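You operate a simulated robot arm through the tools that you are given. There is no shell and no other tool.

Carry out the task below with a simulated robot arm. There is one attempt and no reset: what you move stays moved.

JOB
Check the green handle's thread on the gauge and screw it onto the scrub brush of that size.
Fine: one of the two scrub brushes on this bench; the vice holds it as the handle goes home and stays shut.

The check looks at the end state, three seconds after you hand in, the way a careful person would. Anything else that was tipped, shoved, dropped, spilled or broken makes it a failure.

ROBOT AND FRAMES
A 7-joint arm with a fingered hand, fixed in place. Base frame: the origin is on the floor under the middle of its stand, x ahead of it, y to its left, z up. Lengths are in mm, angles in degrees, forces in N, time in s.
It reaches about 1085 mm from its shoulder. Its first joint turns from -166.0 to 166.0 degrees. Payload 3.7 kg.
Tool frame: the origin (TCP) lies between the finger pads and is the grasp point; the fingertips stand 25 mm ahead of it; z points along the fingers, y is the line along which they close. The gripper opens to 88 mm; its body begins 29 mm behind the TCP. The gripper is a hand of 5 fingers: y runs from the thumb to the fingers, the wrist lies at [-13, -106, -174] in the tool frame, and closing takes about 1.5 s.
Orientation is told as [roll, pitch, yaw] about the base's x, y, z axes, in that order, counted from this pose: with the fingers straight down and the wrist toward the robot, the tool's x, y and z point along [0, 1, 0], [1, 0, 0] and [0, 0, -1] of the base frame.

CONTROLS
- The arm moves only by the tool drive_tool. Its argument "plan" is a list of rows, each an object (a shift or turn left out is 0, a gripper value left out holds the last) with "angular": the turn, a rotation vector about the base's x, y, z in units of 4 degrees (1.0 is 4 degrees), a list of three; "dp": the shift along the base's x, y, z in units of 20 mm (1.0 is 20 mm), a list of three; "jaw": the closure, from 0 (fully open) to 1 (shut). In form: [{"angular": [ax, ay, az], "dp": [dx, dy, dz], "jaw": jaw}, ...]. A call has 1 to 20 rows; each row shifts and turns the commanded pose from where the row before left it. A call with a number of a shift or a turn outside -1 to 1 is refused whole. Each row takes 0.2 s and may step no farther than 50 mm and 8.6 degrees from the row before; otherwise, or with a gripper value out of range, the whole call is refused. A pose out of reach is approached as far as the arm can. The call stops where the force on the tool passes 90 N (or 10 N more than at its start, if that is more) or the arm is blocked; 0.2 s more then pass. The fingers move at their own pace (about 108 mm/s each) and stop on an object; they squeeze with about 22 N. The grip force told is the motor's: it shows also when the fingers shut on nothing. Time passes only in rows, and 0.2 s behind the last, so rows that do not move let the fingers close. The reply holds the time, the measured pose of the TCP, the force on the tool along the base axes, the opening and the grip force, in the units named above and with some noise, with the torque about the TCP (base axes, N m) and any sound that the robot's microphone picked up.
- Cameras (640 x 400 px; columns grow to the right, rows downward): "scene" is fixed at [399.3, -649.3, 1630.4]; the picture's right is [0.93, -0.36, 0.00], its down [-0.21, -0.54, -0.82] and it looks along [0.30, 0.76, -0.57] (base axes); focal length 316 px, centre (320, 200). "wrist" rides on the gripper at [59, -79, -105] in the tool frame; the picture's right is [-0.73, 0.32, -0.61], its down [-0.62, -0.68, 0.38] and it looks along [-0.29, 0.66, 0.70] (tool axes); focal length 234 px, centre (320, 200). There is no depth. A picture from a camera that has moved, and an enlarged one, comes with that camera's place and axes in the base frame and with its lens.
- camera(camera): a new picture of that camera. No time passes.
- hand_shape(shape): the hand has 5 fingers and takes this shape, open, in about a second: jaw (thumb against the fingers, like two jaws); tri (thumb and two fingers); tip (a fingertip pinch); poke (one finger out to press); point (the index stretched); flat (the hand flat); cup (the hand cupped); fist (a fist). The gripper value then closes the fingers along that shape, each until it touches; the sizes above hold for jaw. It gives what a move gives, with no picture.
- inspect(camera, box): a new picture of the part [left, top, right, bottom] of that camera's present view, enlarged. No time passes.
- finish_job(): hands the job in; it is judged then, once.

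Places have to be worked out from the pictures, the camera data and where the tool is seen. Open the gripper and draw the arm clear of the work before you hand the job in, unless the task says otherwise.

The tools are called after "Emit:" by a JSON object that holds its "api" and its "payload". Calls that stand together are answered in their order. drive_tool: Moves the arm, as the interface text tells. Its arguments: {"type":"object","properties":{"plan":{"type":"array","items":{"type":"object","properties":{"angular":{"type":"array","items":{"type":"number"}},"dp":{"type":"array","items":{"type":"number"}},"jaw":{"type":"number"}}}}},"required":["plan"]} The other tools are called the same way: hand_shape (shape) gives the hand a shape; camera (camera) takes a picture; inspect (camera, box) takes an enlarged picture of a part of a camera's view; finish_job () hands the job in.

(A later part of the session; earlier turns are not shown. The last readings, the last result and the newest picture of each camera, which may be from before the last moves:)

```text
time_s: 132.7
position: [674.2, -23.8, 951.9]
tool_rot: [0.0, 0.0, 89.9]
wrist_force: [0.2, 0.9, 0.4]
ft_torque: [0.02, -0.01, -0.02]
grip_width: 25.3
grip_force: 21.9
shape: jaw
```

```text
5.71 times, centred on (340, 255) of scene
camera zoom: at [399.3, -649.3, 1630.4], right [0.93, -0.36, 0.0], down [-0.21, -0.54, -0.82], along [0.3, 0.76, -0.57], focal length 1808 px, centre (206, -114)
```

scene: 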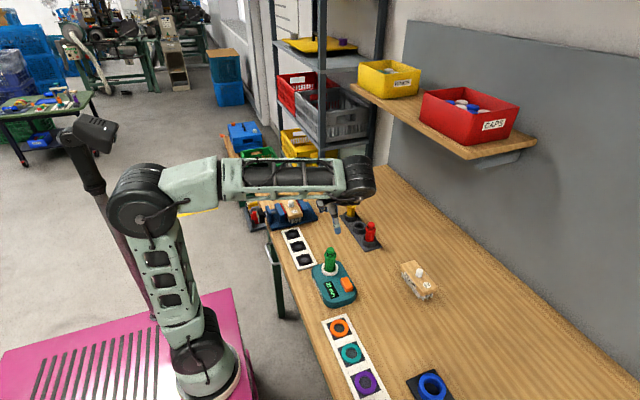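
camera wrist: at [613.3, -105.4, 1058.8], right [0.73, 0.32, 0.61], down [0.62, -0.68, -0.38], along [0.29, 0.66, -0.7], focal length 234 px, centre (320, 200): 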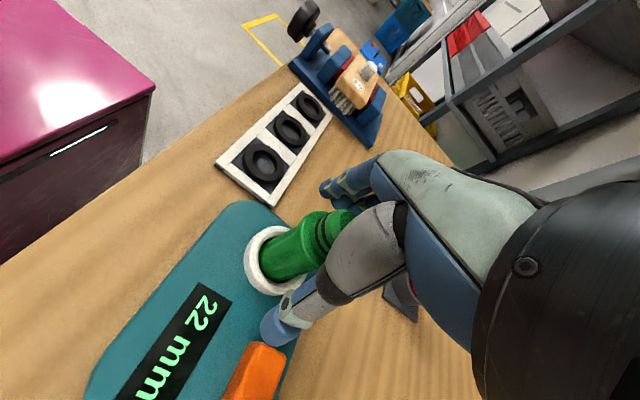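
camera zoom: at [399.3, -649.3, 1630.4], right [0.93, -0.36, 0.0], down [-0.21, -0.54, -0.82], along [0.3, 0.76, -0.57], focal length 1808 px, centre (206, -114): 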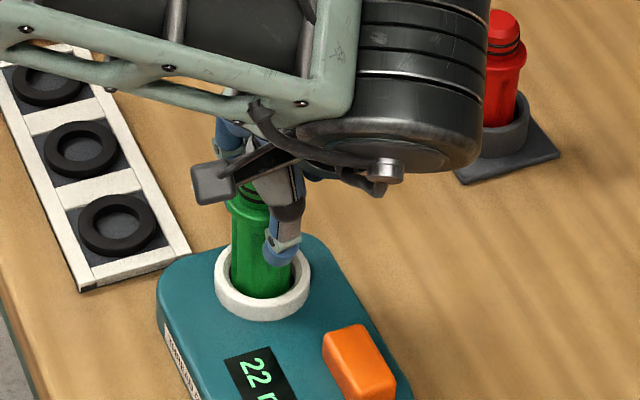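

The grip is on the body below the flange at 22 N. I'll lift gently and check that the handle comes free of the gauge.

Emit:
{"api": "drive_tool", "payload": {"plan": [{"dp": [0, 0, 0.15]}, {"dp": [0, 0, 0.2]}, {"dp": [0, 0, 0.3]}]}}

Emit:
{"api": "inspect", "payload": {"camera": "wrist", "box": [200, 150, 400, 350]}}

Emit:
{"api": "inspect", "payload": {"camera": "scene", "box": [300, 220, 380, 310]}}

```text
time_s: 133.5
position: [673.6, -24.6, 964.1]
tool_rot: [-0.1, 0.0, 89.9]
wrist_force: [0.1, 0.2, -1.4]
ft_torque: [0.01, 0.02, -0.04]
grip_width: 25.3
grip_force: 22.1
shape: jaw
```

```text
2.00 times, centred on (300, 250) of wrist
camera zoom: at [613.6, -104.8, 1069.5], right [0.73, 0.32, 0.61], down [0.62, -0.68, -0.38], along [0.29, 0.66, -0.7], focal length 468 px, centre (360, 100)
```

zoom: 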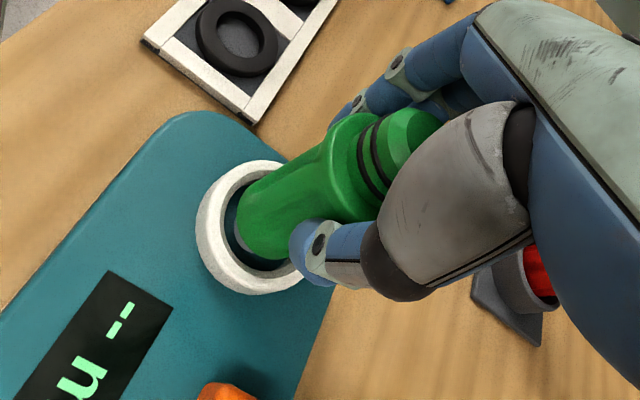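

```text
4.44 times, centred on (340, 265) of scene
camera zoom: at [399.3, -649.3, 1630.4], right [0.93, -0.36, 0.0], down [-0.21, -0.54, -0.82], along [0.3, 0.76, -0.57], focal length 1406 px, centre (231, -89)
```

zoom: 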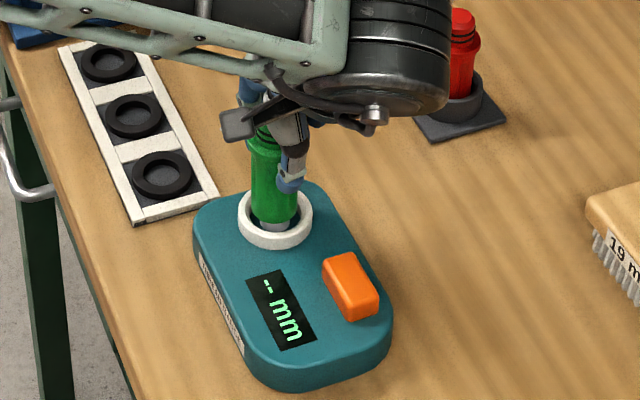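

It lifts freely (about 0.15 kg). I'll raise it well clear and look at its lower end.

Emit:
{"api": "drive_tool", "payload": {"plan": [{"dp": [0, 0, 0.5]}, {"dp": [0, 0, 1]}, {"dp": [0, 0, 1]}, {"dp": [0, 0, 1]}, {"dp": [0, 0, 1]}, {"dp": [0, 0, 1]}]}}

Emit:
{"api": "inspect", "payload": {"camera": "scene", "box": [290, 190, 390, 310]}}

Emit:
{"api": "camera", "payload": {"camera": "wrist"}}

```text
time_s: 134.9
position: [673.9, -24.1, 1075.3]
tool_rot: [0.0, 0.0, 90.0]
wrist_force: [-0.2, 0.1, 0.0]
ft_torque: [-0.02, 0.01, 0.02]
grip_width: 24.9
grip_force: 22.3
shape: jaw
```

```text
3.33 times, centred on (340, 250) of scene
camera zoom: at [399.3, -649.3, 1630.4], right [0.93, -0.36, 0.0], down [-0.21, -0.54, -0.82], along [0.3, 0.76, -0.57], focal length 1054 px, centre (253, 33)
```

zoom: 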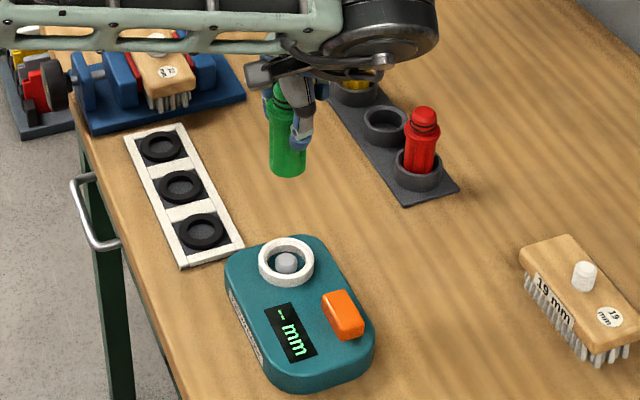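

```text
taken
camera wrist: at [613.6, -104.2, 1179.8], right [0.73, 0.32, 0.61], down [0.62, -0.68, -0.38], along [0.29, 0.66, -0.7], focal length 234 px, centre (320, 200)
```

wrist: 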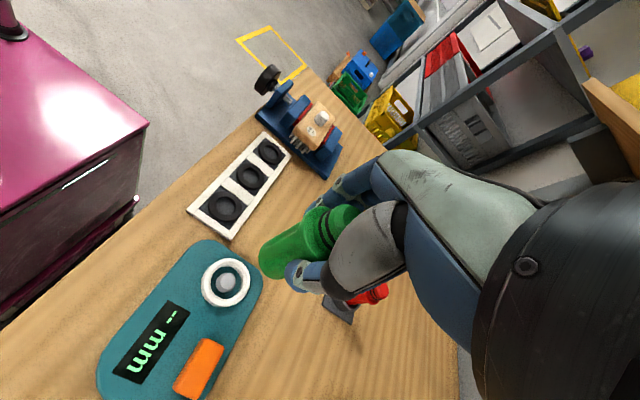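

The handle hangs straight and the gauge stayed put; the handle's bottom is about 76 mm below the TCP. I'll carry it to above the vice at this height.

Emit:
{"api": "drive_tool", "payload": {"plan": [{"dp": [-0.065, 0.98, 0]}, {"dp": [-0.065, 0.98, 0]}, {"dp": [-0.065, 0.98, 0]}, {"dp": [-0.065, 0.98, 0]}, {"dp": [-0.065, 0.98, 0]}, {"dp": [-0.065, 0.98, 0]}, {"dp": [-0.065, 0.98, 0]}, {"dp": [-0.065, 0.98, 0]}, {"dp": [-0.065, 0.98, 0]}, {"dp": [-0.065, 0.98, 0]}, {"dp": [-0.065, 0.98, 0]}, {"dp": [-0.065, 0.98, 0]}, {"dp": [-0.065, 0.98, 0]}, {"dp": [-0.065, 0.98, 0]}, {"dp": [-0.065, 0.98, 0]}, {"dp": [-0.065, 0.98, 0]}, {"dp": [-0.065, 0.98, 0]}]}}

Emit:
{"api": "camera", "payload": {"camera": "wrist"}}

Emit:
{"api": "inspect", "payload": {"camera": "wrist", "box": [170, 180, 350, 340]}}

Emit:
{"api": "inspect", "payload": {"camera": "scene", "box": [250, 160, 340, 240]}}

```text
time_s: 138.5
position: [651.8, 308.6, 1075.5]
tool_rot: [0.1, 0.0, 90.0]
wrist_force: [-0.3, 0.5, -2.3]
ft_torque: [0.0, 0.04, 0.0]
grip_width: 25.3
grip_force: 22.1
shape: jaw
```

```text
taken
camera wrist: at [591.2, 228.6, 1179.3], right [0.73, 0.32, 0.61], down [0.62, -0.68, -0.38], along [0.29, 0.66, -0.7], focal length 234 px, centre (320, 200)
```

wrist: 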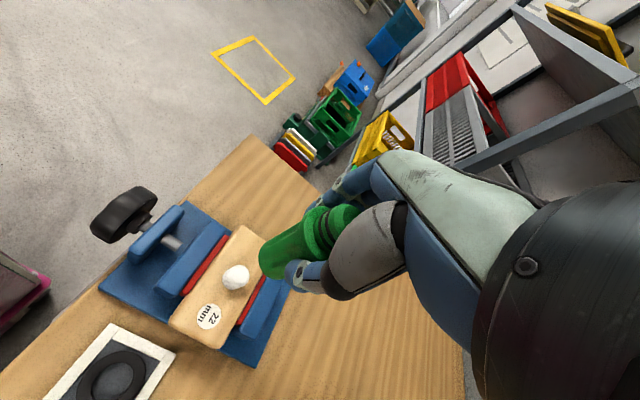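

```text
2.50 times, centred on (260, 260) of wrist
camera zoom: at [591.2, 228.6, 1179.3], right [0.73, 0.32, 0.61], down [0.62, -0.68, -0.38], along [0.29, 0.66, -0.7], focal length 585 px, centre (470, 50)
```

zoom: 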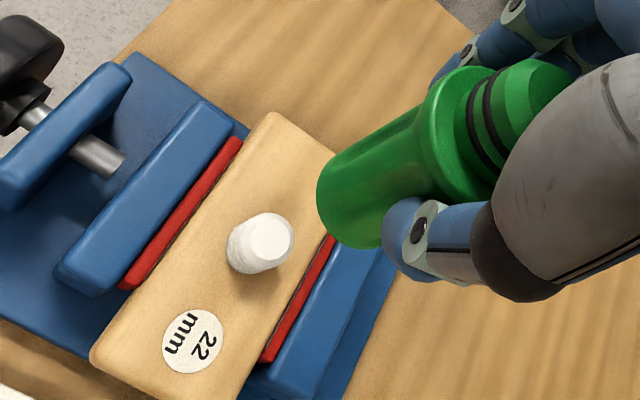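

```text
5.00 times, centred on (295, 200) of scene
camera zoom: at [399.3, -649.3, 1630.4], right [0.93, -0.36, 0.0], down [-0.21, -0.54, -0.82], along [0.3, 0.76, -0.57], focal length 1582 px, centre (445, 200)
```

zoom: 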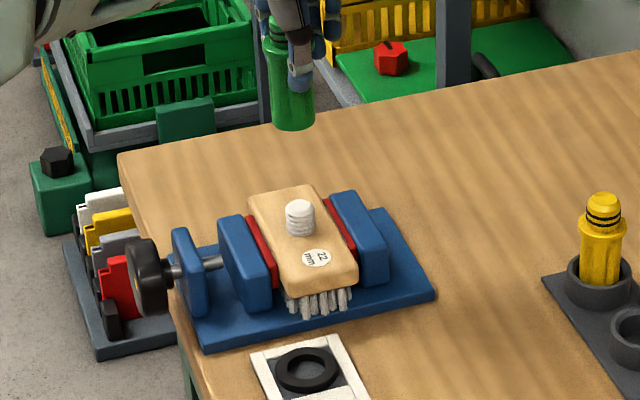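

The stud measures at (650.8, 309) and the handle's bottom is right above it. I'll turn the hand to a large positive yaw for the longest clockwise stroke, and re-measure from there.

Emit:
{"api": "drive_tool", "payload": {"plan": [{"angular": [0, 0, 1]}, {"angular": [0, 0, 1]}, {"angular": [0, 0, 1]}, {"angular": [0, 0, 1]}, {"angular": [0, 0, 1]}, {"angular": [0, 0, 1]}, {"angular": [0, 0, 1]}, {"angular": [0, 0, 1]}, {"angular": [0, 0, 1]}, {"angular": [0, 0, 1]}, {"angular": [0, 0, 1]}, {"angular": [0, 0, 1]}, {"angular": [0, 0, 1]}, {"angular": [0, 0, 1]}, {"angular": [0, 0, 1]}, {"angular": [0, 0, 1]}, {"angular": [0, 0, 1]}, {"angular": [0, 0, 1]}]}}

Emit:
{"api": "camera", "payload": {"camera": "wrist"}}

Emit:
{"api": "inspect", "payload": {"camera": "wrist", "box": [170, 180, 350, 340]}}

```text
time_s: 142.3
position: [652.6, 308.5, 1075.1]
tool_rot: [0.1, -0.1, 162.0]
wrist_force: [0.5, 0.1, -0.1]
ft_torque: [0.0, 0.01, 0.01]
grip_width: 24.9
grip_force: 21.8
shape: jaw
```

```text
taken
camera wrist: at [707.3, 227.3, 1179.8], right [-0.08, 0.79, 0.61], down [0.84, 0.38, -0.38], along [-0.54, 0.48, -0.7], focal length 234 px, centre (320, 200)
```

wrist: 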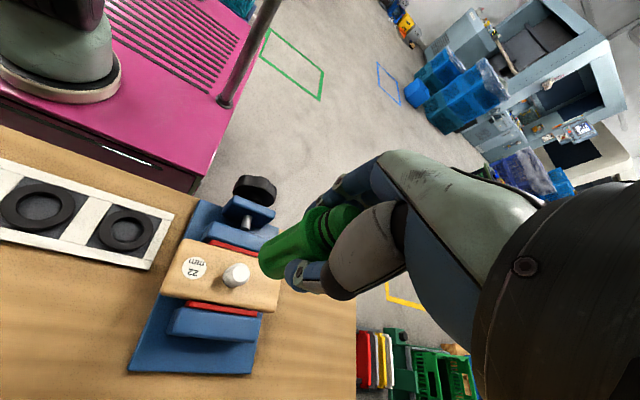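

```text
2.50 times, centred on (260, 260) of wrist
camera zoom: at [707.3, 227.3, 1179.8], right [-0.08, 0.79, 0.61], down [0.84, 0.38, -0.38], along [-0.54, 0.48, -0.7], focal length 585 px, centre (470, 50)
```

zoom: 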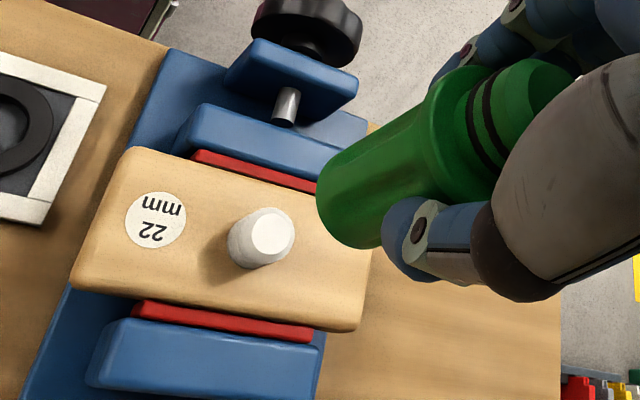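

Yaw 162° is reachable. Comparing the two views puts the stud at about (651.6, 307.4), so I'll lower the handle to just above it and check the alignment.

Emit:
{"api": "drive_tool", "payload": {"plan": [{"dp": [-0.05, -0.055, -0.5]}, {"dp": [0, 0, -0.8]}, {"dp": [0, 0, -0.8]}, {"dp": [0, 0, -0.7]}, {"dp": [0, 0, -0.3]}]}}

Emit:
{"api": "inspect", "payload": {"camera": "wrist", "box": [200, 180, 360, 320]}}

Emit:
{"api": "inspect", "payload": {"camera": "scene", "box": [270, 170, 330, 230]}}

```text
time_s: 143.5
position: [650.2, 307.8, 1012.6]
tool_rot: [0.0, 0.0, 162.1]
wrist_force: [-0.2, 0.8, -1.6]
ft_torque: [0.02, 0.01, 0.03]
grip_width: 25.0
grip_force: 22.2
shape: jaw
```

```text
2.86 times, centred on (280, 250) of wrist
camera zoom: at [706.1, 226.8, 1117.4], right [-0.08, 0.79, 0.61], down [0.84, 0.38, -0.38], along [-0.54, 0.48, -0.7], focal length 669 px, centre (434, 57)
```

zoom: 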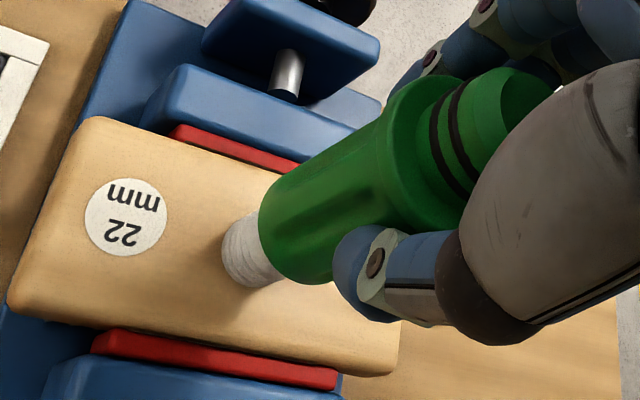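

```text
6.67 times, centred on (300, 200) of scene
camera zoom: at [399.3, -649.3, 1630.4], right [0.93, -0.36, 0.0], down [-0.21, -0.54, -0.82], along [0.3, 0.76, -0.57], focal length 2109 px, centre (453, 200)
```

zoom: 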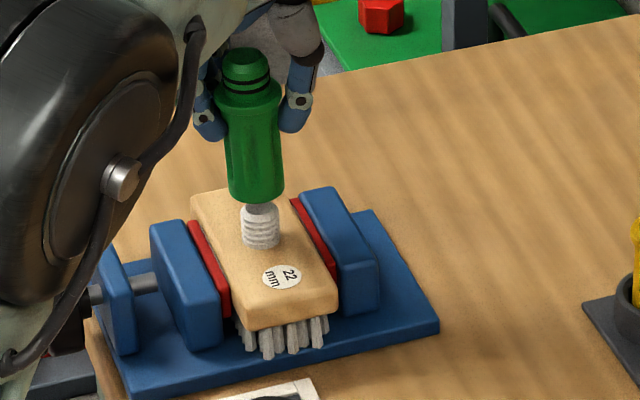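

The scene view shows the handle vertical and within about 1 mm of the stud. I'll zoom in from both cameras to verify in the other direction.

Emit:
{"api": "inspect", "payload": {"camera": "wrist", "box": [245, 220, 325, 290]}}

Emit:
{"api": "inspect", "payload": {"camera": "scene", "box": [280, 190, 310, 215]}}

```text
5.71 times, centred on (285, 255) of wrist
camera zoom: at [706.1, 226.8, 1117.4], right [-0.08, 0.79, 0.61], down [0.84, 0.38, -0.38], along [-0.54, 0.48, -0.7], focal length 1338 px, centre (520, -114)
```

zoom: 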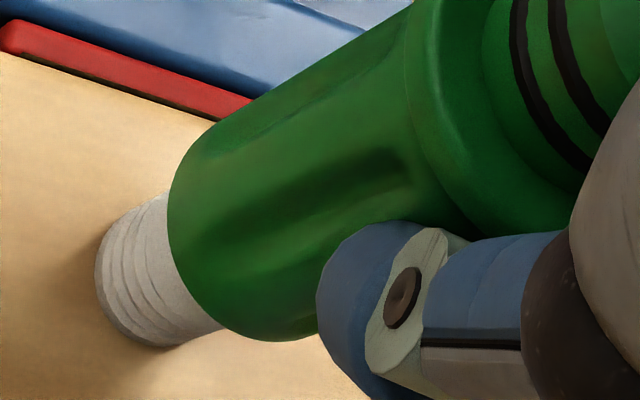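

```text
16.00 times, centred on (295, 202) of scene
camera zoom: at [399.3, -649.3, 1630.4], right [0.93, -0.36, 0.0], down [-0.21, -0.54, -0.82], along [0.3, 0.76, -0.57], focal length 5062 px, centre (720, 160)
```

zoom: 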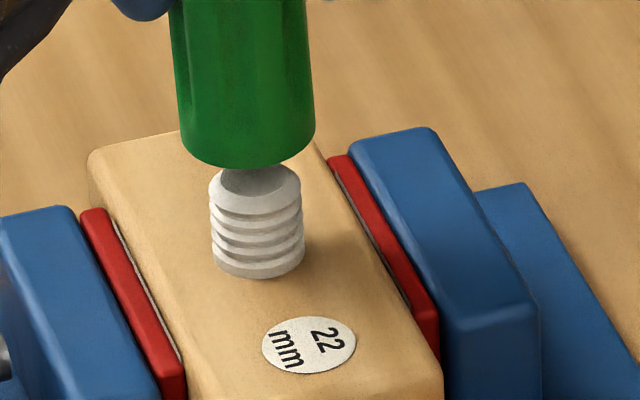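

The views suggest lateral alignment within about 2 mm. To pin it down I'll spin the hand half a turn in free air: comparing the same view from the opposite side cancels camera error, and it tests the stroke range too.

Emit:
{"api": "drive_tool", "payload": {"plan": [{"angular": [0, 0, -1], "dp": [0, 0, 0.1]}, {"angular": [0, 0, -1]}, {"angular": [0, 0, -1]}, {"angular": [0, 0, -1]}, {"angular": [0, 0, -1]}, {"angular": [0, 0, -1]}, {"angular": [0, 0, -1]}, {"angular": [0, 0, -1]}, {"angular": [0, 0, -1]}, {"angular": [0, 0, -1]}, {"angular": [0, 0, -1]}, {"angular": [0, 0, -1]}, {"angular": [0, 0, -1]}, {"angular": [0, 0, -1]}, {"angular": [0, 0, -1]}, {"angular": [0, 0, -1]}, {"angular": [0, 0, -1]}, {"angular": [0, 0, -1]}, {"angular": [0, 0, -1]}, {"angular": [0, 0, -1]}]}}

Emit:
{"api": "inspect", "payload": {"camera": "wrist", "box": [245, 220, 325, 290]}}

Emit:
{"api": "drive_tool", "payload": {"plan": [{"angular": [0, 0, -1]}, {"angular": [0, 0, -1]}, {"angular": [0, 0, -1]}, {"angular": [0, 0, -1]}, {"angular": [0, 0, -1]}, {"angular": [0, 0, -1]}, {"angular": [0, 0, -1]}, {"angular": [0, 0, -1]}, {"angular": [0, 0, -1]}, {"angular": [0, 0, -1]}, {"angular": [0, 0, -1]}, {"angular": [0, 0, -1]}, {"angular": [0, 0, -1]}, {"angular": [0, 0, -1]}, {"angular": [0, 0, -1]}, {"angular": [0, 0, -1]}, {"angular": [0, 0, -1]}, {"angular": [0, 0, -1]}, {"angular": [0, 0, -1]}, {"angular": [0, 0, -1]}]}}

Emit:
{"api": "drive_tool", "payload": {"plan": [{"angular": [0, 0, -1]}, {"angular": [0, 0, -1]}, {"angular": [0, 0, -1]}, {"angular": [0, 0, -1]}, {"angular": [0, 0, -1]}]}}

Emit:
{"api": "inspect", "payload": {"camera": "wrist", "box": [245, 220, 325, 290]}}

Emit:
{"api": "inspect", "payload": {"camera": "scene", "box": [280, 190, 310, 215]}}

```text
time_s: 147.7
position: [651.1, 307.2, 1014.5]
tool_rot: [0.0, 0.1, 81.9]
wrist_force: [-0.6, 0.0, -0.3]
ft_torque: [-0.03, 0.0, -0.02]
grip_width: 25.0
grip_force: 21.9
shape: jaw
```

```text
5.71 times, centred on (285, 255) of wrist
camera zoom: at [580.1, 236.3, 1119.5], right [0.76, 0.22, 0.61], down [0.52, -0.76, -0.38], along [0.38, 0.61, -0.7], focal length 1338 px, centre (520, -114)
```

zoom: 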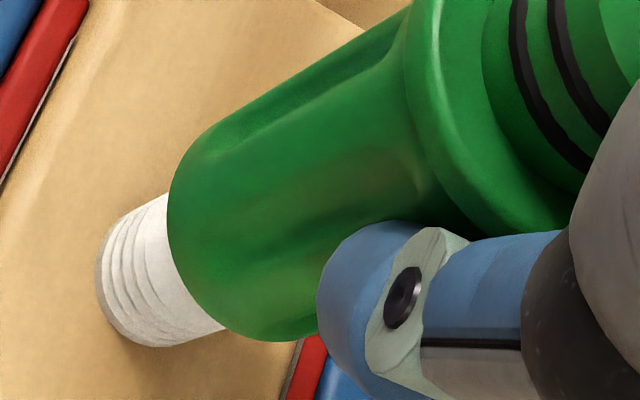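

```text
time_s: 151.9
position: [650.4, 307.5, 1015.5]
tool_rot: [0.0, 0.1, 2.0]
wrist_force: [0.3, -0.6, -0.4]
ft_torque: [0.01, 0.0, 0.04]
grip_width: 24.9
grip_force: 21.9
shape: jaw
```

```text
time_s: 153.1
position: [649.9, 306.9, 1016.0]
tool_rot: [0.0, 0.0, -18.1]
wrist_force: [0.1, 0.0, -0.2]
ft_torque: [0.01, 0.0, -0.05]
grip_width: 24.9
grip_force: 21.5
shape: jaw
```

```text
5.71 times, centred on (285, 255) of wrist
camera zoom: at [592.0, 386.8, 1120.0], right [0.08, -0.79, 0.61], down [-0.84, -0.38, -0.38], along [0.53, -0.48, -0.7], focal length 1338 px, centre (520, -114)
```

zoom: 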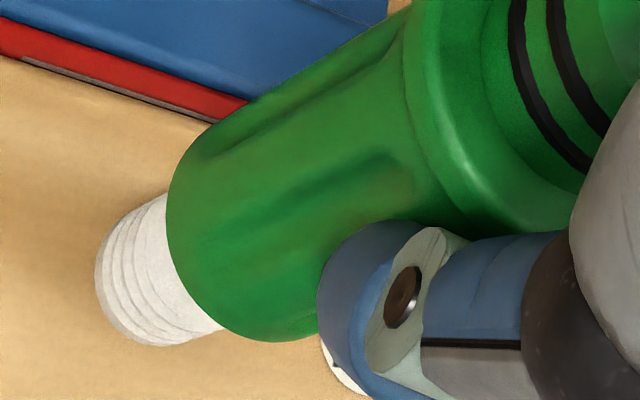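

```text
16.00 times, centred on (295, 202) of scene
camera zoom: at [399.3, -649.3, 1630.4], right [0.93, -0.36, 0.0], down [-0.21, -0.54, -0.82], along [0.3, 0.76, -0.57], focal length 5062 px, centre (720, 160)
```

zoom: 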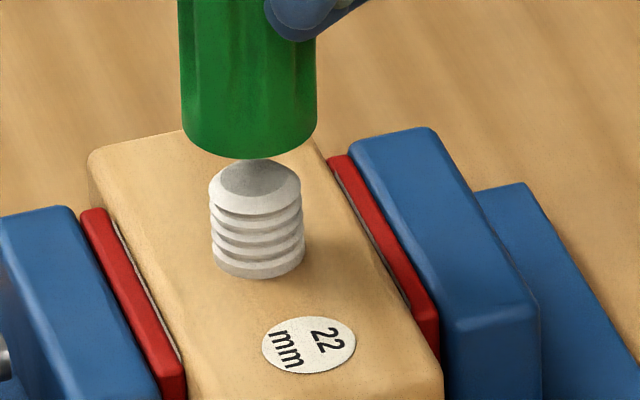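

In all three views (yaw 162°, 82°, -18°) the stud appears at the same spot relative to the handle, so they're coaxial to well under 1 mm, and a 180° stroke is available. I'll rotate back to yaw 162° to start screwing.

Emit:
{"api": "drive_tool", "payload": {"plan": [{"angular": [0, 0, 1]}, {"angular": [0, 0, 1]}, {"angular": [0, 0, 1]}, {"angular": [0, 0, 1]}, {"angular": [0, 0, 1]}, {"angular": [0, 0, 1]}, {"angular": [0, 0, 1]}, {"angular": [0, 0, 1]}, {"angular": [0, 0, 1]}, {"angular": [0, 0, 1]}, {"angular": [0, 0, 1]}, {"angular": [0, 0, 1]}, {"angular": [0, 0, 1]}, {"angular": [0, 0, 1]}, {"angular": [0, 0, 1]}, {"angular": [0, 0, 1]}, {"angular": [0, 0, 1]}, {"angular": [0, 0, 1]}, {"angular": [0, 0, 1]}, {"angular": [0, 0, 1]}]}}

Emit:
{"api": "drive_tool", "payload": {"plan": [{"angular": [0, 0, 1]}, {"angular": [0, 0, 1]}, {"angular": [0, 0, 1]}, {"angular": [0, 0, 1]}, {"angular": [0, 0, 1]}, {"angular": [0, 0, 1]}, {"angular": [0, 0, 1]}, {"angular": [0, 0, 1]}, {"angular": [0, 0, 1]}, {"angular": [0, 0, 1]}, {"angular": [0, 0, 1]}, {"angular": [0, 0, 1]}, {"angular": [0, 0, 1]}, {"angular": [0, 0, 1]}, {"angular": [0, 0, 1]}, {"angular": [0, 0, 1]}, {"angular": [0, 0, 1]}, {"angular": [0, 0, 1]}, {"angular": [0, 0, 1]}, {"angular": [0, 0, 1]}]}}

Emit:
{"api": "drive_tool", "payload": {"plan": [{"angular": [0, 0, 1]}, {"angular": [0, 0, 1]}, {"angular": [0, 0, 1]}, {"angular": [0, 0, 1]}, {"angular": [0, 0, 1]}, {"dp": [0, 0, -0.2]}, {"dp": [0, 0, -0.1]}]}}

Emit:
{"api": "inspect", "payload": {"camera": "scene", "box": [280, 190, 310, 215]}}

```text
time_s: 157.3
position: [650.9, 307.4, 1013.9]
tool_rot: [0.0, -0.1, 62.1]
wrist_force: [0.2, -0.2, -1.7]
ft_torque: [0.0, -0.01, -0.01]
grip_width: 24.8
grip_force: 22.0
shape: jaw
```

```text
time_s: 161.5
position: [650.8, 307.3, 1015.1]
tool_rot: [0.0, 0.0, 142.0]
wrist_force: [0.2, 0.8, -0.7]
ft_torque: [0.02, 0.0, 0.0]
grip_width: 24.9
grip_force: 22.1
shape: jaw
```

```text
time_s: 163.1
position: [652.0, 307.6, 1008.9]
tool_rot: [0.0, 0.0, 162.0]
wrist_force: [0.4, 1.0, -1.7]
ft_torque: [0.02, -0.01, -0.02]
grip_width: 24.8
grip_force: 22.0
shape: jaw
```

```text
16.00 times, centred on (295, 202) of scene
camera zoom: at [399.3, -649.3, 1630.4], right [0.93, -0.36, 0.0], down [-0.21, -0.54, -0.82], along [0.3, 0.76, -0.57], focal length 5062 px, centre (720, 160)
```

zoom: 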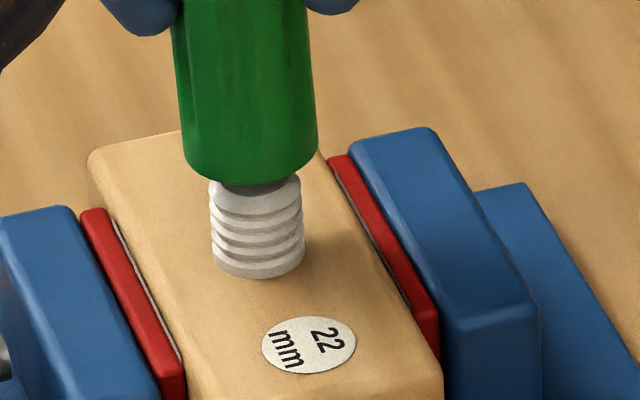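

Emit:
{"api": "drive_tool", "payload": {"plan": [{"dp": [0, 0, -0.1]}, {"dp": [0, 0, -0.1]}, {"dp": [0, 0, -0.1]}]}}

Emit:
{"api": "inspect", "payload": {"camera": "scene", "box": [280, 190, 310, 215]}}

```text
time_s: 163.9
position: [649.9, 306.8, 1002.8]
tool_rot: [0.0, 0.0, 161.9]
wrist_force: [-0.2, -1.1, -0.5]
ft_torque: [0.0, 0.01, 0.02]
grip_width: 24.9
grip_force: 22.1
shape: jaw
```

```text
16.00 times, centred on (295, 202) of scene
camera zoom: at [399.3, -649.3, 1630.4], right [0.93, -0.36, 0.0], down [-0.21, -0.54, -0.82], along [0.3, 0.76, -0.57], focal length 5062 px, centre (720, 160)
```

zoom: 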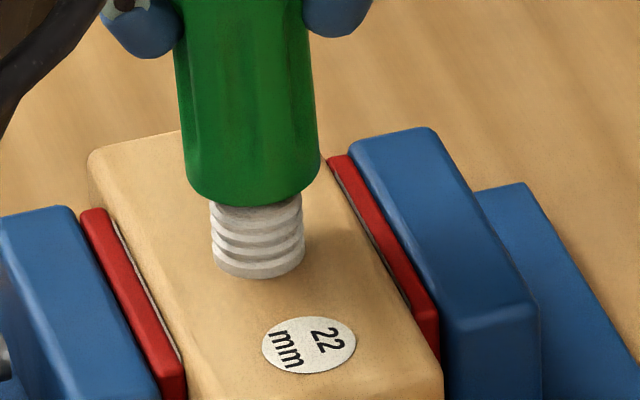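

Emit:
{"api": "drive_tool", "payload": {"plan": [{"dp": [0, 0, -0.08]}, {"dp": [0, 0, -0.08]}]}}

Emit:
{"api": "drive_tool", "payload": {"plan": [{"dp": [0, 0, -0.06]}, {"dp": [0, 0, -0.06]}]}}

Emit:
{"api": "inspect", "payload": {"camera": "scene", "box": [280, 190, 310, 215]}}

```text
time_s: 164.5
position: [651.4, 307.0, 999.3]
tool_rot: [0.0, 0.0, 161.9]
wrist_force: [-0.6, -0.5, -0.5]
ft_torque: [0.02, -0.02, -0.02]
grip_width: 24.9
grip_force: 22.3
shape: jaw
```

```text
time_s: 165.1
position: [651.4, 307.6, 996.8]
tool_rot: [0.0, 0.0, 162.0]
wrist_force: [-0.5, 0.3, -1.5]
ft_torque: [0.0, 0.0, 0.0]
grip_width: 25.1
grip_force: 21.7
shape: jaw
```

```text
16.00 times, centred on (295, 202) of scene
camera zoom: at [399.3, -649.3, 1630.4], right [0.93, -0.36, 0.0], down [-0.21, -0.54, -0.82], along [0.3, 0.76, -0.57], focal length 5062 px, centre (720, 160)
```

zoom: 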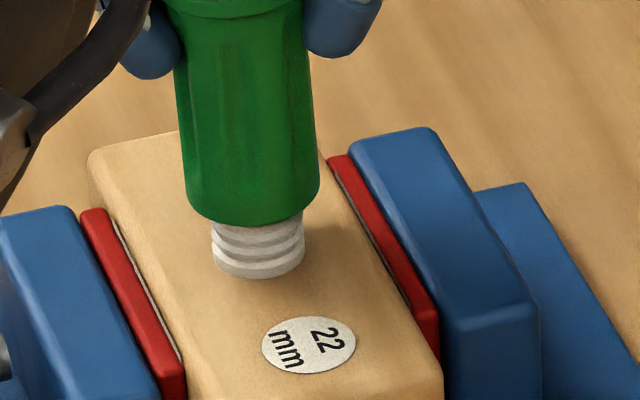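

The handle's bottom is now about level with the stud's top. I'll continue in 1 mm steps until I feel contact.

Emit:
{"api": "drive_tool", "payload": {"plan": [{"dp": [0, 0, -0.05]}, {"dp": [0, 0, -0.05]}]}}

Emit:
{"api": "drive_tool", "payload": {"plan": [{"dp": [0, 0, -0.05]}, {"dp": [0, 0, -0.05]}]}}

Emit:
{"api": "inspect", "payload": {"camera": "scene", "box": [280, 190, 310, 215]}}

```text
time_s: 165.7
position: [649.8, 307.8, 994.7]
tool_rot: [0.0, -0.1, 162.0]
wrist_force: [0.0, -0.3, -0.9]
ft_torque: [-0.01, 0.01, -0.03]
grip_width: 25.0
grip_force: 22.5
shape: jaw
```

```text
time_s: 166.3
position: [651.4, 308.0, 991.6]
tool_rot: [0.0, 0.0, 162.0]
wrist_force: [-0.4, 0.0, -1.1]
ft_torque: [0.04, 0.03, 0.01]
grip_width: 24.7
grip_force: 21.9
shape: jaw
```

```text
16.00 times, centred on (295, 202) of scene
camera zoom: at [399.3, -649.3, 1630.4], right [0.93, -0.36, 0.0], down [-0.21, -0.54, -0.82], along [0.3, 0.76, -0.57], focal length 5062 px, centre (720, 160)
```

zoom: 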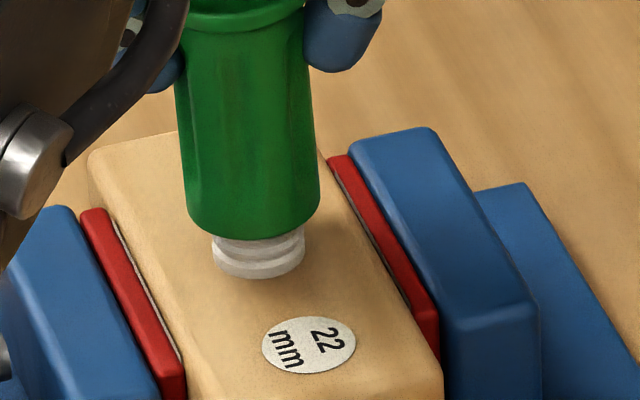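

The handle is now over the stud by several mm without resistance (there's a lead-in bore). I'll continue slowly.

Emit:
{"api": "drive_tool", "payload": {"plan": [{"dp": [0, 0, -0.05]}, {"dp": [0, 0, -0.05]}]}}

Emit:
{"api": "drive_tool", "payload": {"plan": [{"dp": [0, 0, -0.05]}, {"dp": [0, 0, -0.05]}]}}

Emit:
{"api": "inspect", "payload": {"camera": "scene", "box": [280, 190, 310, 215]}}

```text
time_s: 166.9
position: [650.8, 307.3, 991.4]
tool_rot: [-0.1, 0.0, 162.0]
wrist_force: [0.1, 0.0, -0.5]
ft_torque: [0.03, -0.02, 0.03]
grip_width: 24.9
grip_force: 22.0
shape: jaw
```

```text
time_s: 167.5
position: [650.7, 306.9, 990.5]
tool_rot: [0.0, 0.0, 162.0]
wrist_force: [0.8, 0.1, 4.1]
ft_torque: [0.01, -0.01, 0.03]
grip_width: 25.2
grip_force: 21.9
shape: jaw
```

```text
16.00 times, centred on (295, 202) of scene
camera zoom: at [399.3, -649.3, 1630.4], right [0.93, -0.36, 0.0], down [-0.21, -0.54, -0.82], along [0.3, 0.76, -0.57], focal length 5062 px, centre (720, 160)
```

zoom: 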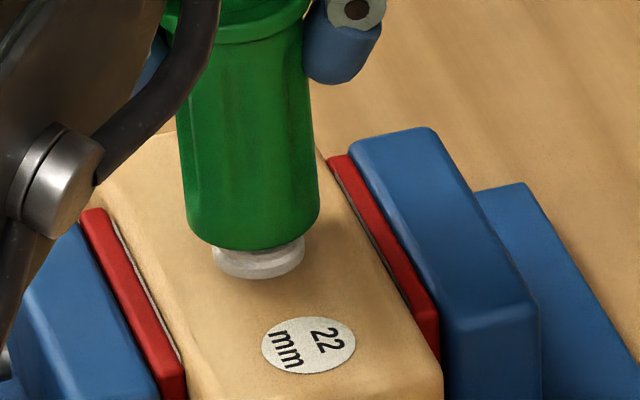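

Contact now (about 5 N), with roughly 10 mm left to home. I'll start turning clockwise, 20° first, and watch the forces.

Emit:
{"api": "drive_tool", "payload": {"plan": [{"angular": [0, 0, -1]}, {"angular": [0, 0, -1]}, {"angular": [0, 0, -1]}, {"angular": [0, 0, -1]}, {"angular": [0, 0, -1]}]}}

Emit:
{"api": "inspect", "payload": {"camera": "scene", "box": [280, 190, 310, 215]}}

```text
time_s: 168.7
position: [651.1, 308.1, 987.6]
tool_rot: [0.0, 0.0, 141.9]
wrist_force: [0.2, 0.1, -0.2]
ft_torque: [0.03, 0.03, 0.0]
grip_width: 25.3
grip_force: 22.0
shape: jaw
```

```text
16.00 times, centred on (295, 202) of scene
camera zoom: at [399.3, -649.3, 1630.4], right [0.93, -0.36, 0.0], down [-0.21, -0.54, -0.82], along [0.3, 0.76, -0.57], focal length 5062 px, centre (720, 160)
```

zoom: 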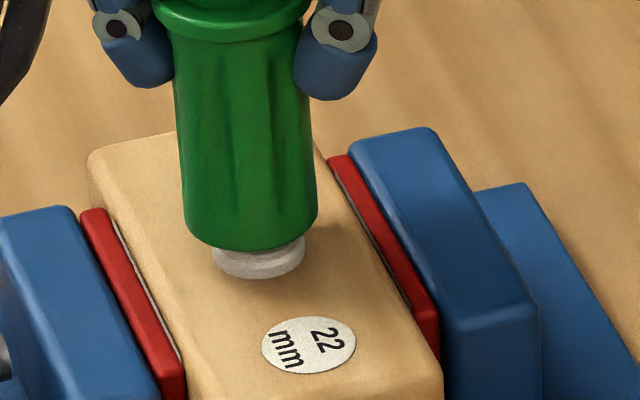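

Emit:
{"api": "drive_tool", "payload": {"plan": [{"dp": [0, 0, -0.05]}, {"dp": [0, 0, -0.05]}, {}]}}

Emit:
{"api": "inspect", "payload": {"camera": "wrist", "box": [220, 180, 380, 320]}}

Emit:
{"api": "inspect", "payload": {"camera": "scene", "box": [275, 175, 315, 215]}}

```text
time_s: 169.5
position: [651.5, 307.4, 987.9]
tool_rot: [0.1, 0.0, 142.0]
wrist_force: [-0.4, 0.6, 9.2]
ft_torque: [0.07, 0.09, 0.01]
grip_width: 25.4
grip_force: 22.1
shape: jaw
```

```text
2.86 times, centred on (300, 250) of wrist
camera zoom: at [674.9, 211.4, 1092.7], right [0.19, 0.77, 0.61], down [0.92, 0.07, -0.38], along [-0.34, 0.63, -0.7], focal length 669 px, centre (377, 57)
```

zoom: 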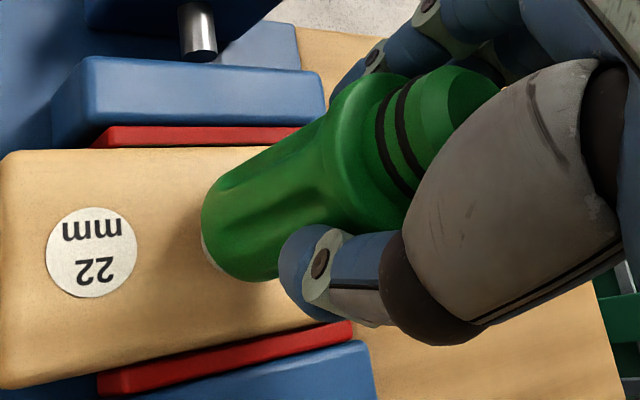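

```text
10.00 times, centred on (295, 195) of scene
camera zoom: at [399.3, -649.3, 1630.4], right [0.93, -0.36, 0.0], down [-0.21, -0.54, -0.82], along [0.3, 0.76, -0.57], focal length 3163 px, centre (570, 250)
```

zoom: 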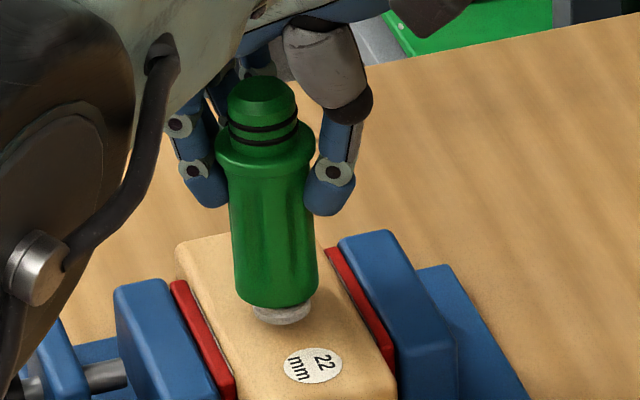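

Pressing gives 9 N of support, so the thread is holding axially. I'll turn further clockwise under light pressure and watch the height.

Emit:
{"api": "drive_tool", "payload": {"plan": [{"angular": [0, 0, -1]}, {"angular": [0, 0, -1]}, {"angular": [0, 0, -1]}, {"angular": [0, 0, -1]}, {"angular": [0, 0, -1]}, {"angular": [0, 0, -1]}, {"angular": [0, 0, -1]}, {"angular": [0, 0, -1]}, {"angular": [0, 0, -1]}, {"angular": [0, 0, -1]}]}}

Emit:
{"api": "inspect", "payload": {"camera": "scene", "box": [275, 175, 315, 215]}}

Emit:
{"api": "inspect", "payload": {"camera": "wrist", "box": [220, 180, 380, 320]}}

```text
time_s: 171.7
position: [651.0, 307.5, 987.3]
tool_rot: [0.1, 0.0, 101.8]
wrist_force: [0.5, 1.3, 2.9]
ft_torque: [0.07, -0.01, -0.01]
grip_width: 25.1
grip_force: 21.5
shape: jaw
```

```text
10.00 times, centred on (295, 195) of scene
camera zoom: at [399.3, -649.3, 1630.4], right [0.93, -0.36, 0.0], down [-0.21, -0.54, -0.82], along [0.3, 0.76, -0.57], focal length 3163 px, centre (570, 250)
```

zoom: 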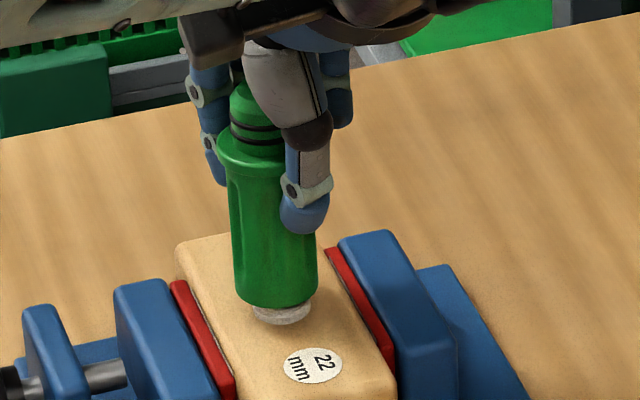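

```text
2.86 times, centred on (300, 250) of wrist
camera zoom: at [607.8, 217.0, 1092.3], right [0.64, 0.47, 0.61], down [0.75, -0.54, -0.38], along [0.15, 0.7, -0.7], focal length 669 px, centre (377, 57)
```

zoom: 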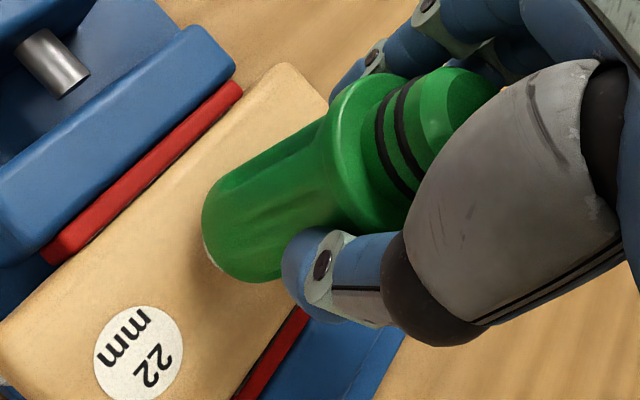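

Emit:
{"api": "drive_tool", "payload": {"plan": [{"angular": [0, 0, -1], "dp": [0, 0, -0.03]}, {"angular": [0, 0, -1]}, {"angular": [0, 0, -1]}, {"angular": [0, 0, -1], "dp": [0, 0, -0.02]}, {"angular": [0, 0, -1]}, {"angular": [0, 0, -1]}, {"angular": [0, 0, -1], "dp": [0, 0, -0.02]}, {"angular": [0, 0, -1]}, {"angular": [0, 0, -1]}, {"angular": [0, 0, -1], "dp": [0, 0, -0.02]}, {"angular": [0, 0, -1]}, {"angular": [0, 0, -1]}]}}

Emit:
{"api": "inspect", "payload": {"camera": "scene", "box": [275, 175, 315, 215]}}

Emit:
{"api": "inspect", "payload": {"camera": "wrist", "box": [220, 180, 380, 320]}}

```text
time_s: 174.3
position: [650.5, 306.9, 985.8]
tool_rot: [0.1, -0.1, 53.9]
wrist_force: [0.4, 1.8, 5.5]
ft_torque: [0.12, -0.05, 0.0]
grip_width: 25.6
grip_force: 21.8
shape: jaw
```

```text
10.00 times, centred on (295, 195) of scene
camera zoom: at [399.3, -649.3, 1630.4], right [0.93, -0.36, 0.0], down [-0.21, -0.54, -0.82], along [0.3, 0.76, -0.57], focal length 3163 px, centre (570, 250)
```

zoom: 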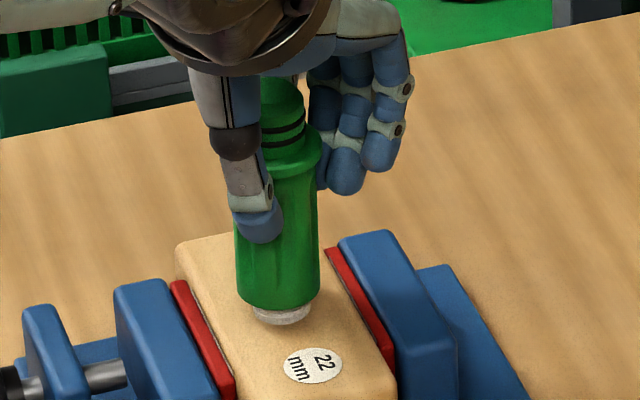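

```text
2.86 times, centred on (300, 250) of wrist
camera zoom: at [555.1, 277.1, 1090.6], right [0.78, -0.17, 0.61], down [0.1, -0.92, -0.38], along [0.62, 0.36, -0.7], focal length 669 px, centre (377, 57)
```

zoom: 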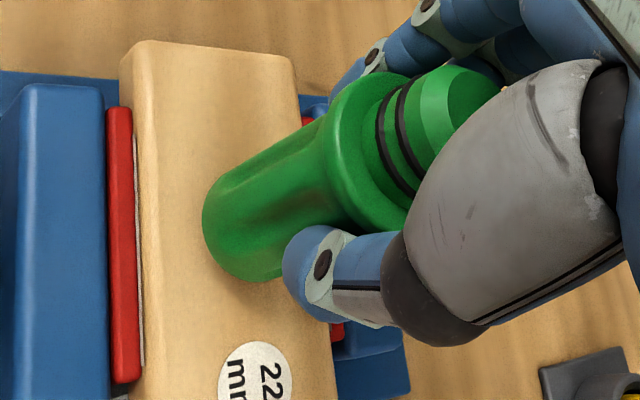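

The handle is moving down slightly with rotation. I'll continue the stroke.

Emit:
{"api": "drive_tool", "payload": {"plan": [{"angular": [0, 0, -1], "dp": [0, 0, -0.02]}, {"angular": [0, 0, -1]}, {"angular": [0, 0, -1], "dp": [0, 0, -0.02]}, {"angular": [0, 0, -1]}, {"angular": [0, 0, -1], "dp": [0, 0, -0.02]}, {"angular": [0, 0, -1]}, {"angular": [0, 0, -1], "dp": [0, 0, -0.02]}, {"angular": [0, 0, -1]}, {"angular": [0, 0, -1], "dp": [0, 0, -0.02]}, {"angular": [0, 0, -1]}, {"angular": [0, 0, -1], "dp": [0, 0, -0.02]}, {"angular": [0, 0, -1]}, {"angular": [0, 0, -1], "dp": [0, 0, -0.02]}, {"angular": [0, 0, -1]}, {"angular": [0, 0, -1], "dp": [0, 0, -0.02]}, {"angular": [0, 0, -1]}, {"angular": [0, 0, -1], "dp": [0, 0, -0.02]}, {"angular": [0, 0, -1]}]}}

Emit:
{"api": "inspect", "payload": {"camera": "scene", "box": [275, 175, 315, 215]}}

Emit:
{"api": "inspect", "payload": {"camera": "wrist", "box": [220, 180, 380, 320]}}

```text
time_s: 178.1
position: [651.1, 306.6, 981.7]
tool_rot: [0.0, 0.0, -18.1]
wrist_force: [0.1, -0.5, 15.5]
ft_torque: [0.0, -0.09, -0.02]
grip_width: 26.1
grip_force: 21.9
shape: jaw
```

```text
10.00 times, centred on (295, 195) of scene
camera zoom: at [399.3, -649.3, 1630.4], right [0.93, -0.36, 0.0], down [-0.21, -0.54, -0.82], along [0.3, 0.76, -0.57], focal length 3163 px, centre (570, 250)
```

zoom: 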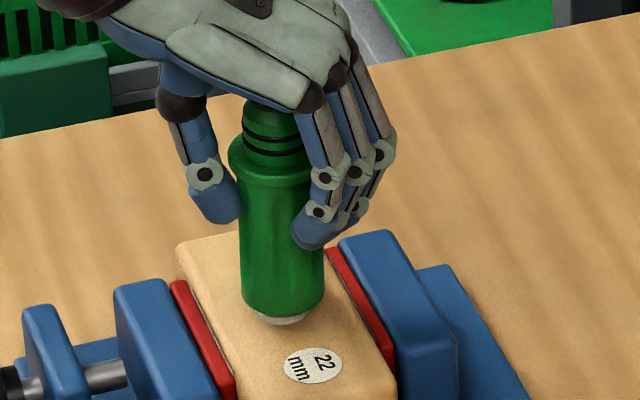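

```text
2.86 times, centred on (300, 250) of wrist
camera zoom: at [592.2, 386.6, 1087.1], right [0.08, -0.79, 0.61], down [-0.84, -0.38, -0.38], along [0.54, -0.48, -0.7], focal length 669 px, centre (377, 57)
```

zoom: 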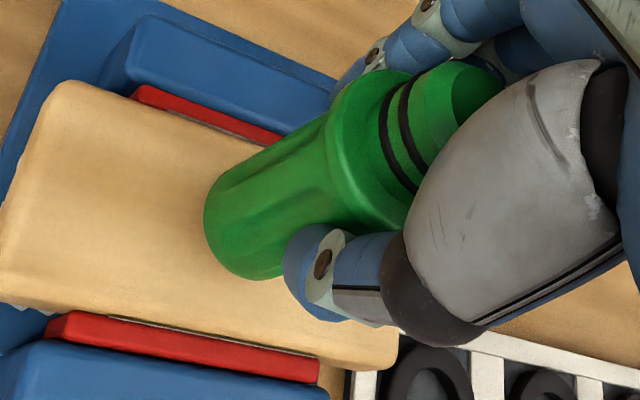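

Progress: the handle dropped about 3 mm and centred itself on the stud; press force is 15 N. I'll continue turning without adding more push.

Emit:
{"api": "drive_tool", "payload": {"plan": [{"angular": [0, 0, -1]}, {"angular": [0, 0, -1]}, {"angular": [0, 0, -1]}, {"angular": [0, 0, -1]}, {"angular": [0, 0, -1]}, {"angular": [0, 0, -1]}, {"angular": [0, 0, -1]}, {"angular": [0, 0, -1]}, {"angular": [0, 0, -1]}]}}

Emit:
{"api": "inspect", "payload": {"camera": "scene", "box": [275, 175, 315, 215]}}

```text
time_s: 180.1
position: [651.5, 307.6, 981.5]
tool_rot: [0.0, 0.1, -54.1]
wrist_force: [1.3, 0.6, 8.6]
ft_torque: [-0.05, -0.02, -0.01]
grip_width: 26.0
grip_force: 22.2
shape: jaw
```

```text
10.00 times, centred on (295, 195) of scene
camera zoom: at [399.3, -649.3, 1630.4], right [0.93, -0.36, 0.0], down [-0.21, -0.54, -0.82], along [0.3, 0.76, -0.57], focal length 3163 px, centre (570, 250)
```

zoom: 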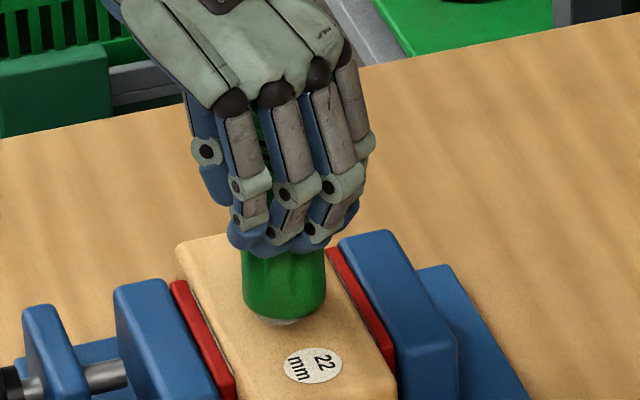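

Emit:
{"api": "drive_tool", "payload": {"plan": [{"angular": [0, 0, -1]}, {"angular": [0, 0, -1]}, {"angular": [0, 0, -1]}, {"angular": [0, 0, -1]}, {"angular": [0, 0, -1]}, {"angular": [0, 0, -1]}, {"angular": [0, 0, -1]}, {"angular": [0, 0, -1]}, {"angular": [0, 0, -1]}]}}

Emit:
{"api": "inspect", "payload": {"camera": "scene", "box": [275, 175, 315, 215]}}

Emit:
{"api": "inspect", "payload": {"camera": "wrist", "box": [220, 180, 380, 320]}}

```text
time_s: 182.1
position: [650.7, 307.5, 981.9]
tool_rot: [-0.1, 0.0, -90.0]
wrist_force: [0.9, 0.3, 0.4]
ft_torque: [-0.03, -0.07, 0.02]
grip_width: 25.5
grip_force: 21.8
shape: jaw
```

```text
10.00 times, centred on (295, 195) of scene
camera zoom: at [399.3, -649.3, 1630.4], right [0.93, -0.36, 0.0], down [-0.21, -0.54, -0.82], along [0.3, 0.76, -0.57], focal length 3163 px, centre (570, 250)
```

zoom: 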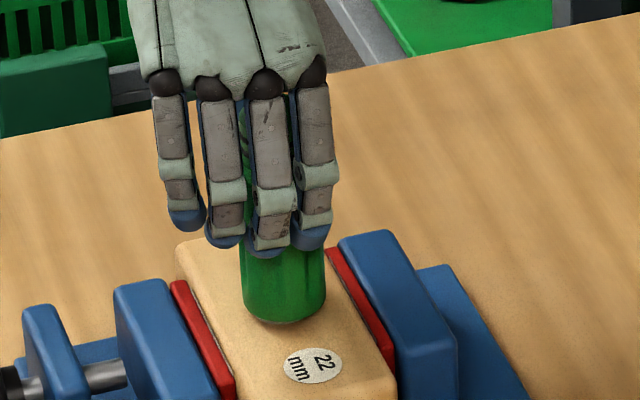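

```text
2.86 times, centred on (300, 250) of wrist
camera zoom: at [707.8, 385.2, 1086.9], right [-0.73, -0.32, 0.61], down [-0.62, 0.68, -0.38], along [-0.29, -0.66, -0.7], focal length 669 px, centre (377, 57)
```

zoom: 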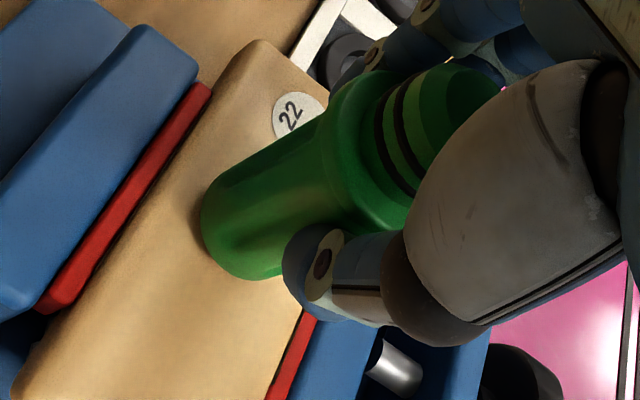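

Force has dropped to zero and the handle has gone down further; it looks almost home. I'll zoom in to see the remaining gap.

Emit:
{"api": "inspect", "payload": {"camera": "scene", "box": [280, 190, 310, 215]}}

Emit:
{"api": "inspect", "payload": {"camera": "wrist", "box": [245, 220, 325, 290]}}

```text
16.00 times, centred on (295, 202) of scene
camera zoom: at [399.3, -649.3, 1630.4], right [0.93, -0.36, 0.0], down [-0.21, -0.54, -0.82], along [0.3, 0.76, -0.57], focal length 5062 px, centre (720, 160)
```

zoom: 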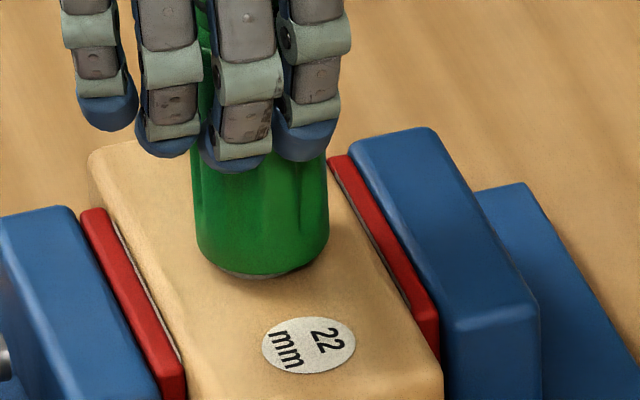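

```text
5.71 times, centred on (285, 255) of wrist
camera zoom: at [707.8, 385.2, 1086.9], right [-0.73, -0.32, 0.61], down [-0.62, 0.68, -0.38], along [-0.29, -0.66, -0.7], focal length 1338 px, centre (520, -114)
```

zoom: 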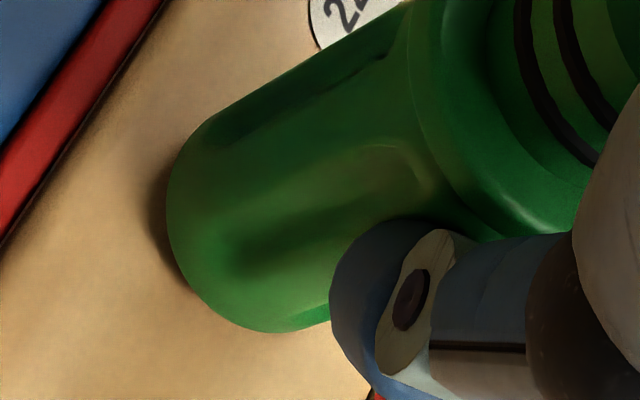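

About 3–4 mm remain. I'll add a light press and keep turning as far as the arm allows.

Emit:
{"api": "drive_tool", "payload": {"plan": [{"angular": [0, 0, -1], "dp": [0, 0, -0.05]}, {"angular": [0, 0, -1], "dp": [0, 0, -0.01]}, {"angular": [0, 0, -1], "dp": [0, 0, -0.01]}, {"angular": [0, 0, -1], "dp": [0, 0, -0.01]}, {"angular": [0, 0, -1], "dp": [0, 0, -0.01]}, {"angular": [0, 0, -1], "dp": [0, 0, -0.01]}, {"angular": [0, 0, -1], "dp": [0, 0, -0.01]}, {"angular": [0, 0, -1], "dp": [0, 0, -0.01]}]}}

Emit:
{"api": "inspect", "payload": {"camera": "scene", "box": [280, 190, 310, 215]}}

```text
time_s: 183.9
position: [650.5, 306.6, 979.4]
tool_rot: [0.0, 0.0, -122.1]
wrist_force: [2.0, 2.7, 11.0]
ft_torque: [0.04, -0.04, 0.08]
grip_width: 25.3
grip_force: 21.9
shape: jaw
```

```text
16.00 times, centred on (295, 202) of scene
camera zoom: at [399.3, -649.3, 1630.4], right [0.93, -0.36, 0.0], down [-0.21, -0.54, -0.82], along [0.3, 0.76, -0.57], focal length 5062 px, centre (720, 160)
```

zoom: 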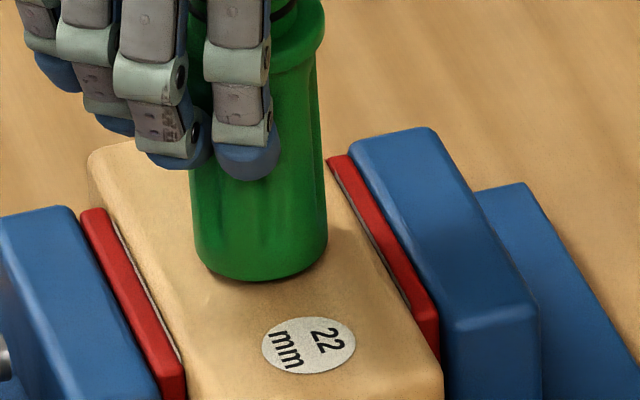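

Emit:
{"api": "drive_tool", "payload": {"plan": [{"angular": [0, 0, -1]}, {"angular": [0, 0, -1]}, {"angular": [0, 0, -1]}, {"angular": [0, 0, -1]}, {"angular": [0, 0, -1]}, {"angular": [0, 0, -1]}, {"angular": [0, 0, -1]}]}}

Emit:
{"api": "inspect", "payload": {"camera": "scene", "box": [280, 190, 310, 215]}}

```text
time_s: 185.5
position: [650.5, 305.8, 978.6]
tool_rot: [-0.1, 0.5, -150.1]
wrist_force: [3.8, 7.5, 18.4]
ft_torque: [0.14, -0.06, 0.0]
grip_width: 26.6
grip_force: 22.3
shape: jaw
out of reach, approached as far as the arm can: row 7
```

```text
16.00 times, centred on (295, 202) of scene
camera zoom: at [399.3, -649.3, 1630.4], right [0.93, -0.36, 0.0], down [-0.21, -0.54, -0.82], along [0.3, 0.76, -0.57], focal length 5062 px, centre (720, 160)
```

zoom: 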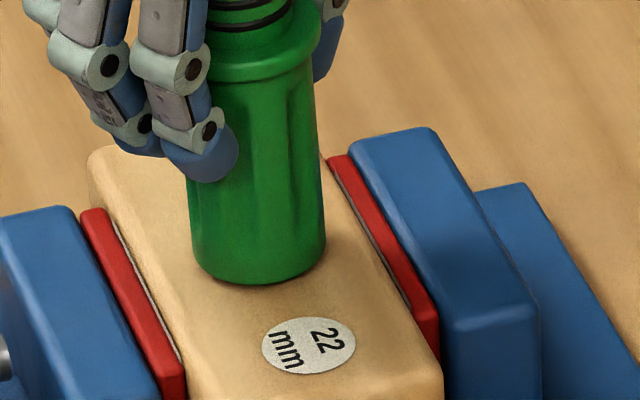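

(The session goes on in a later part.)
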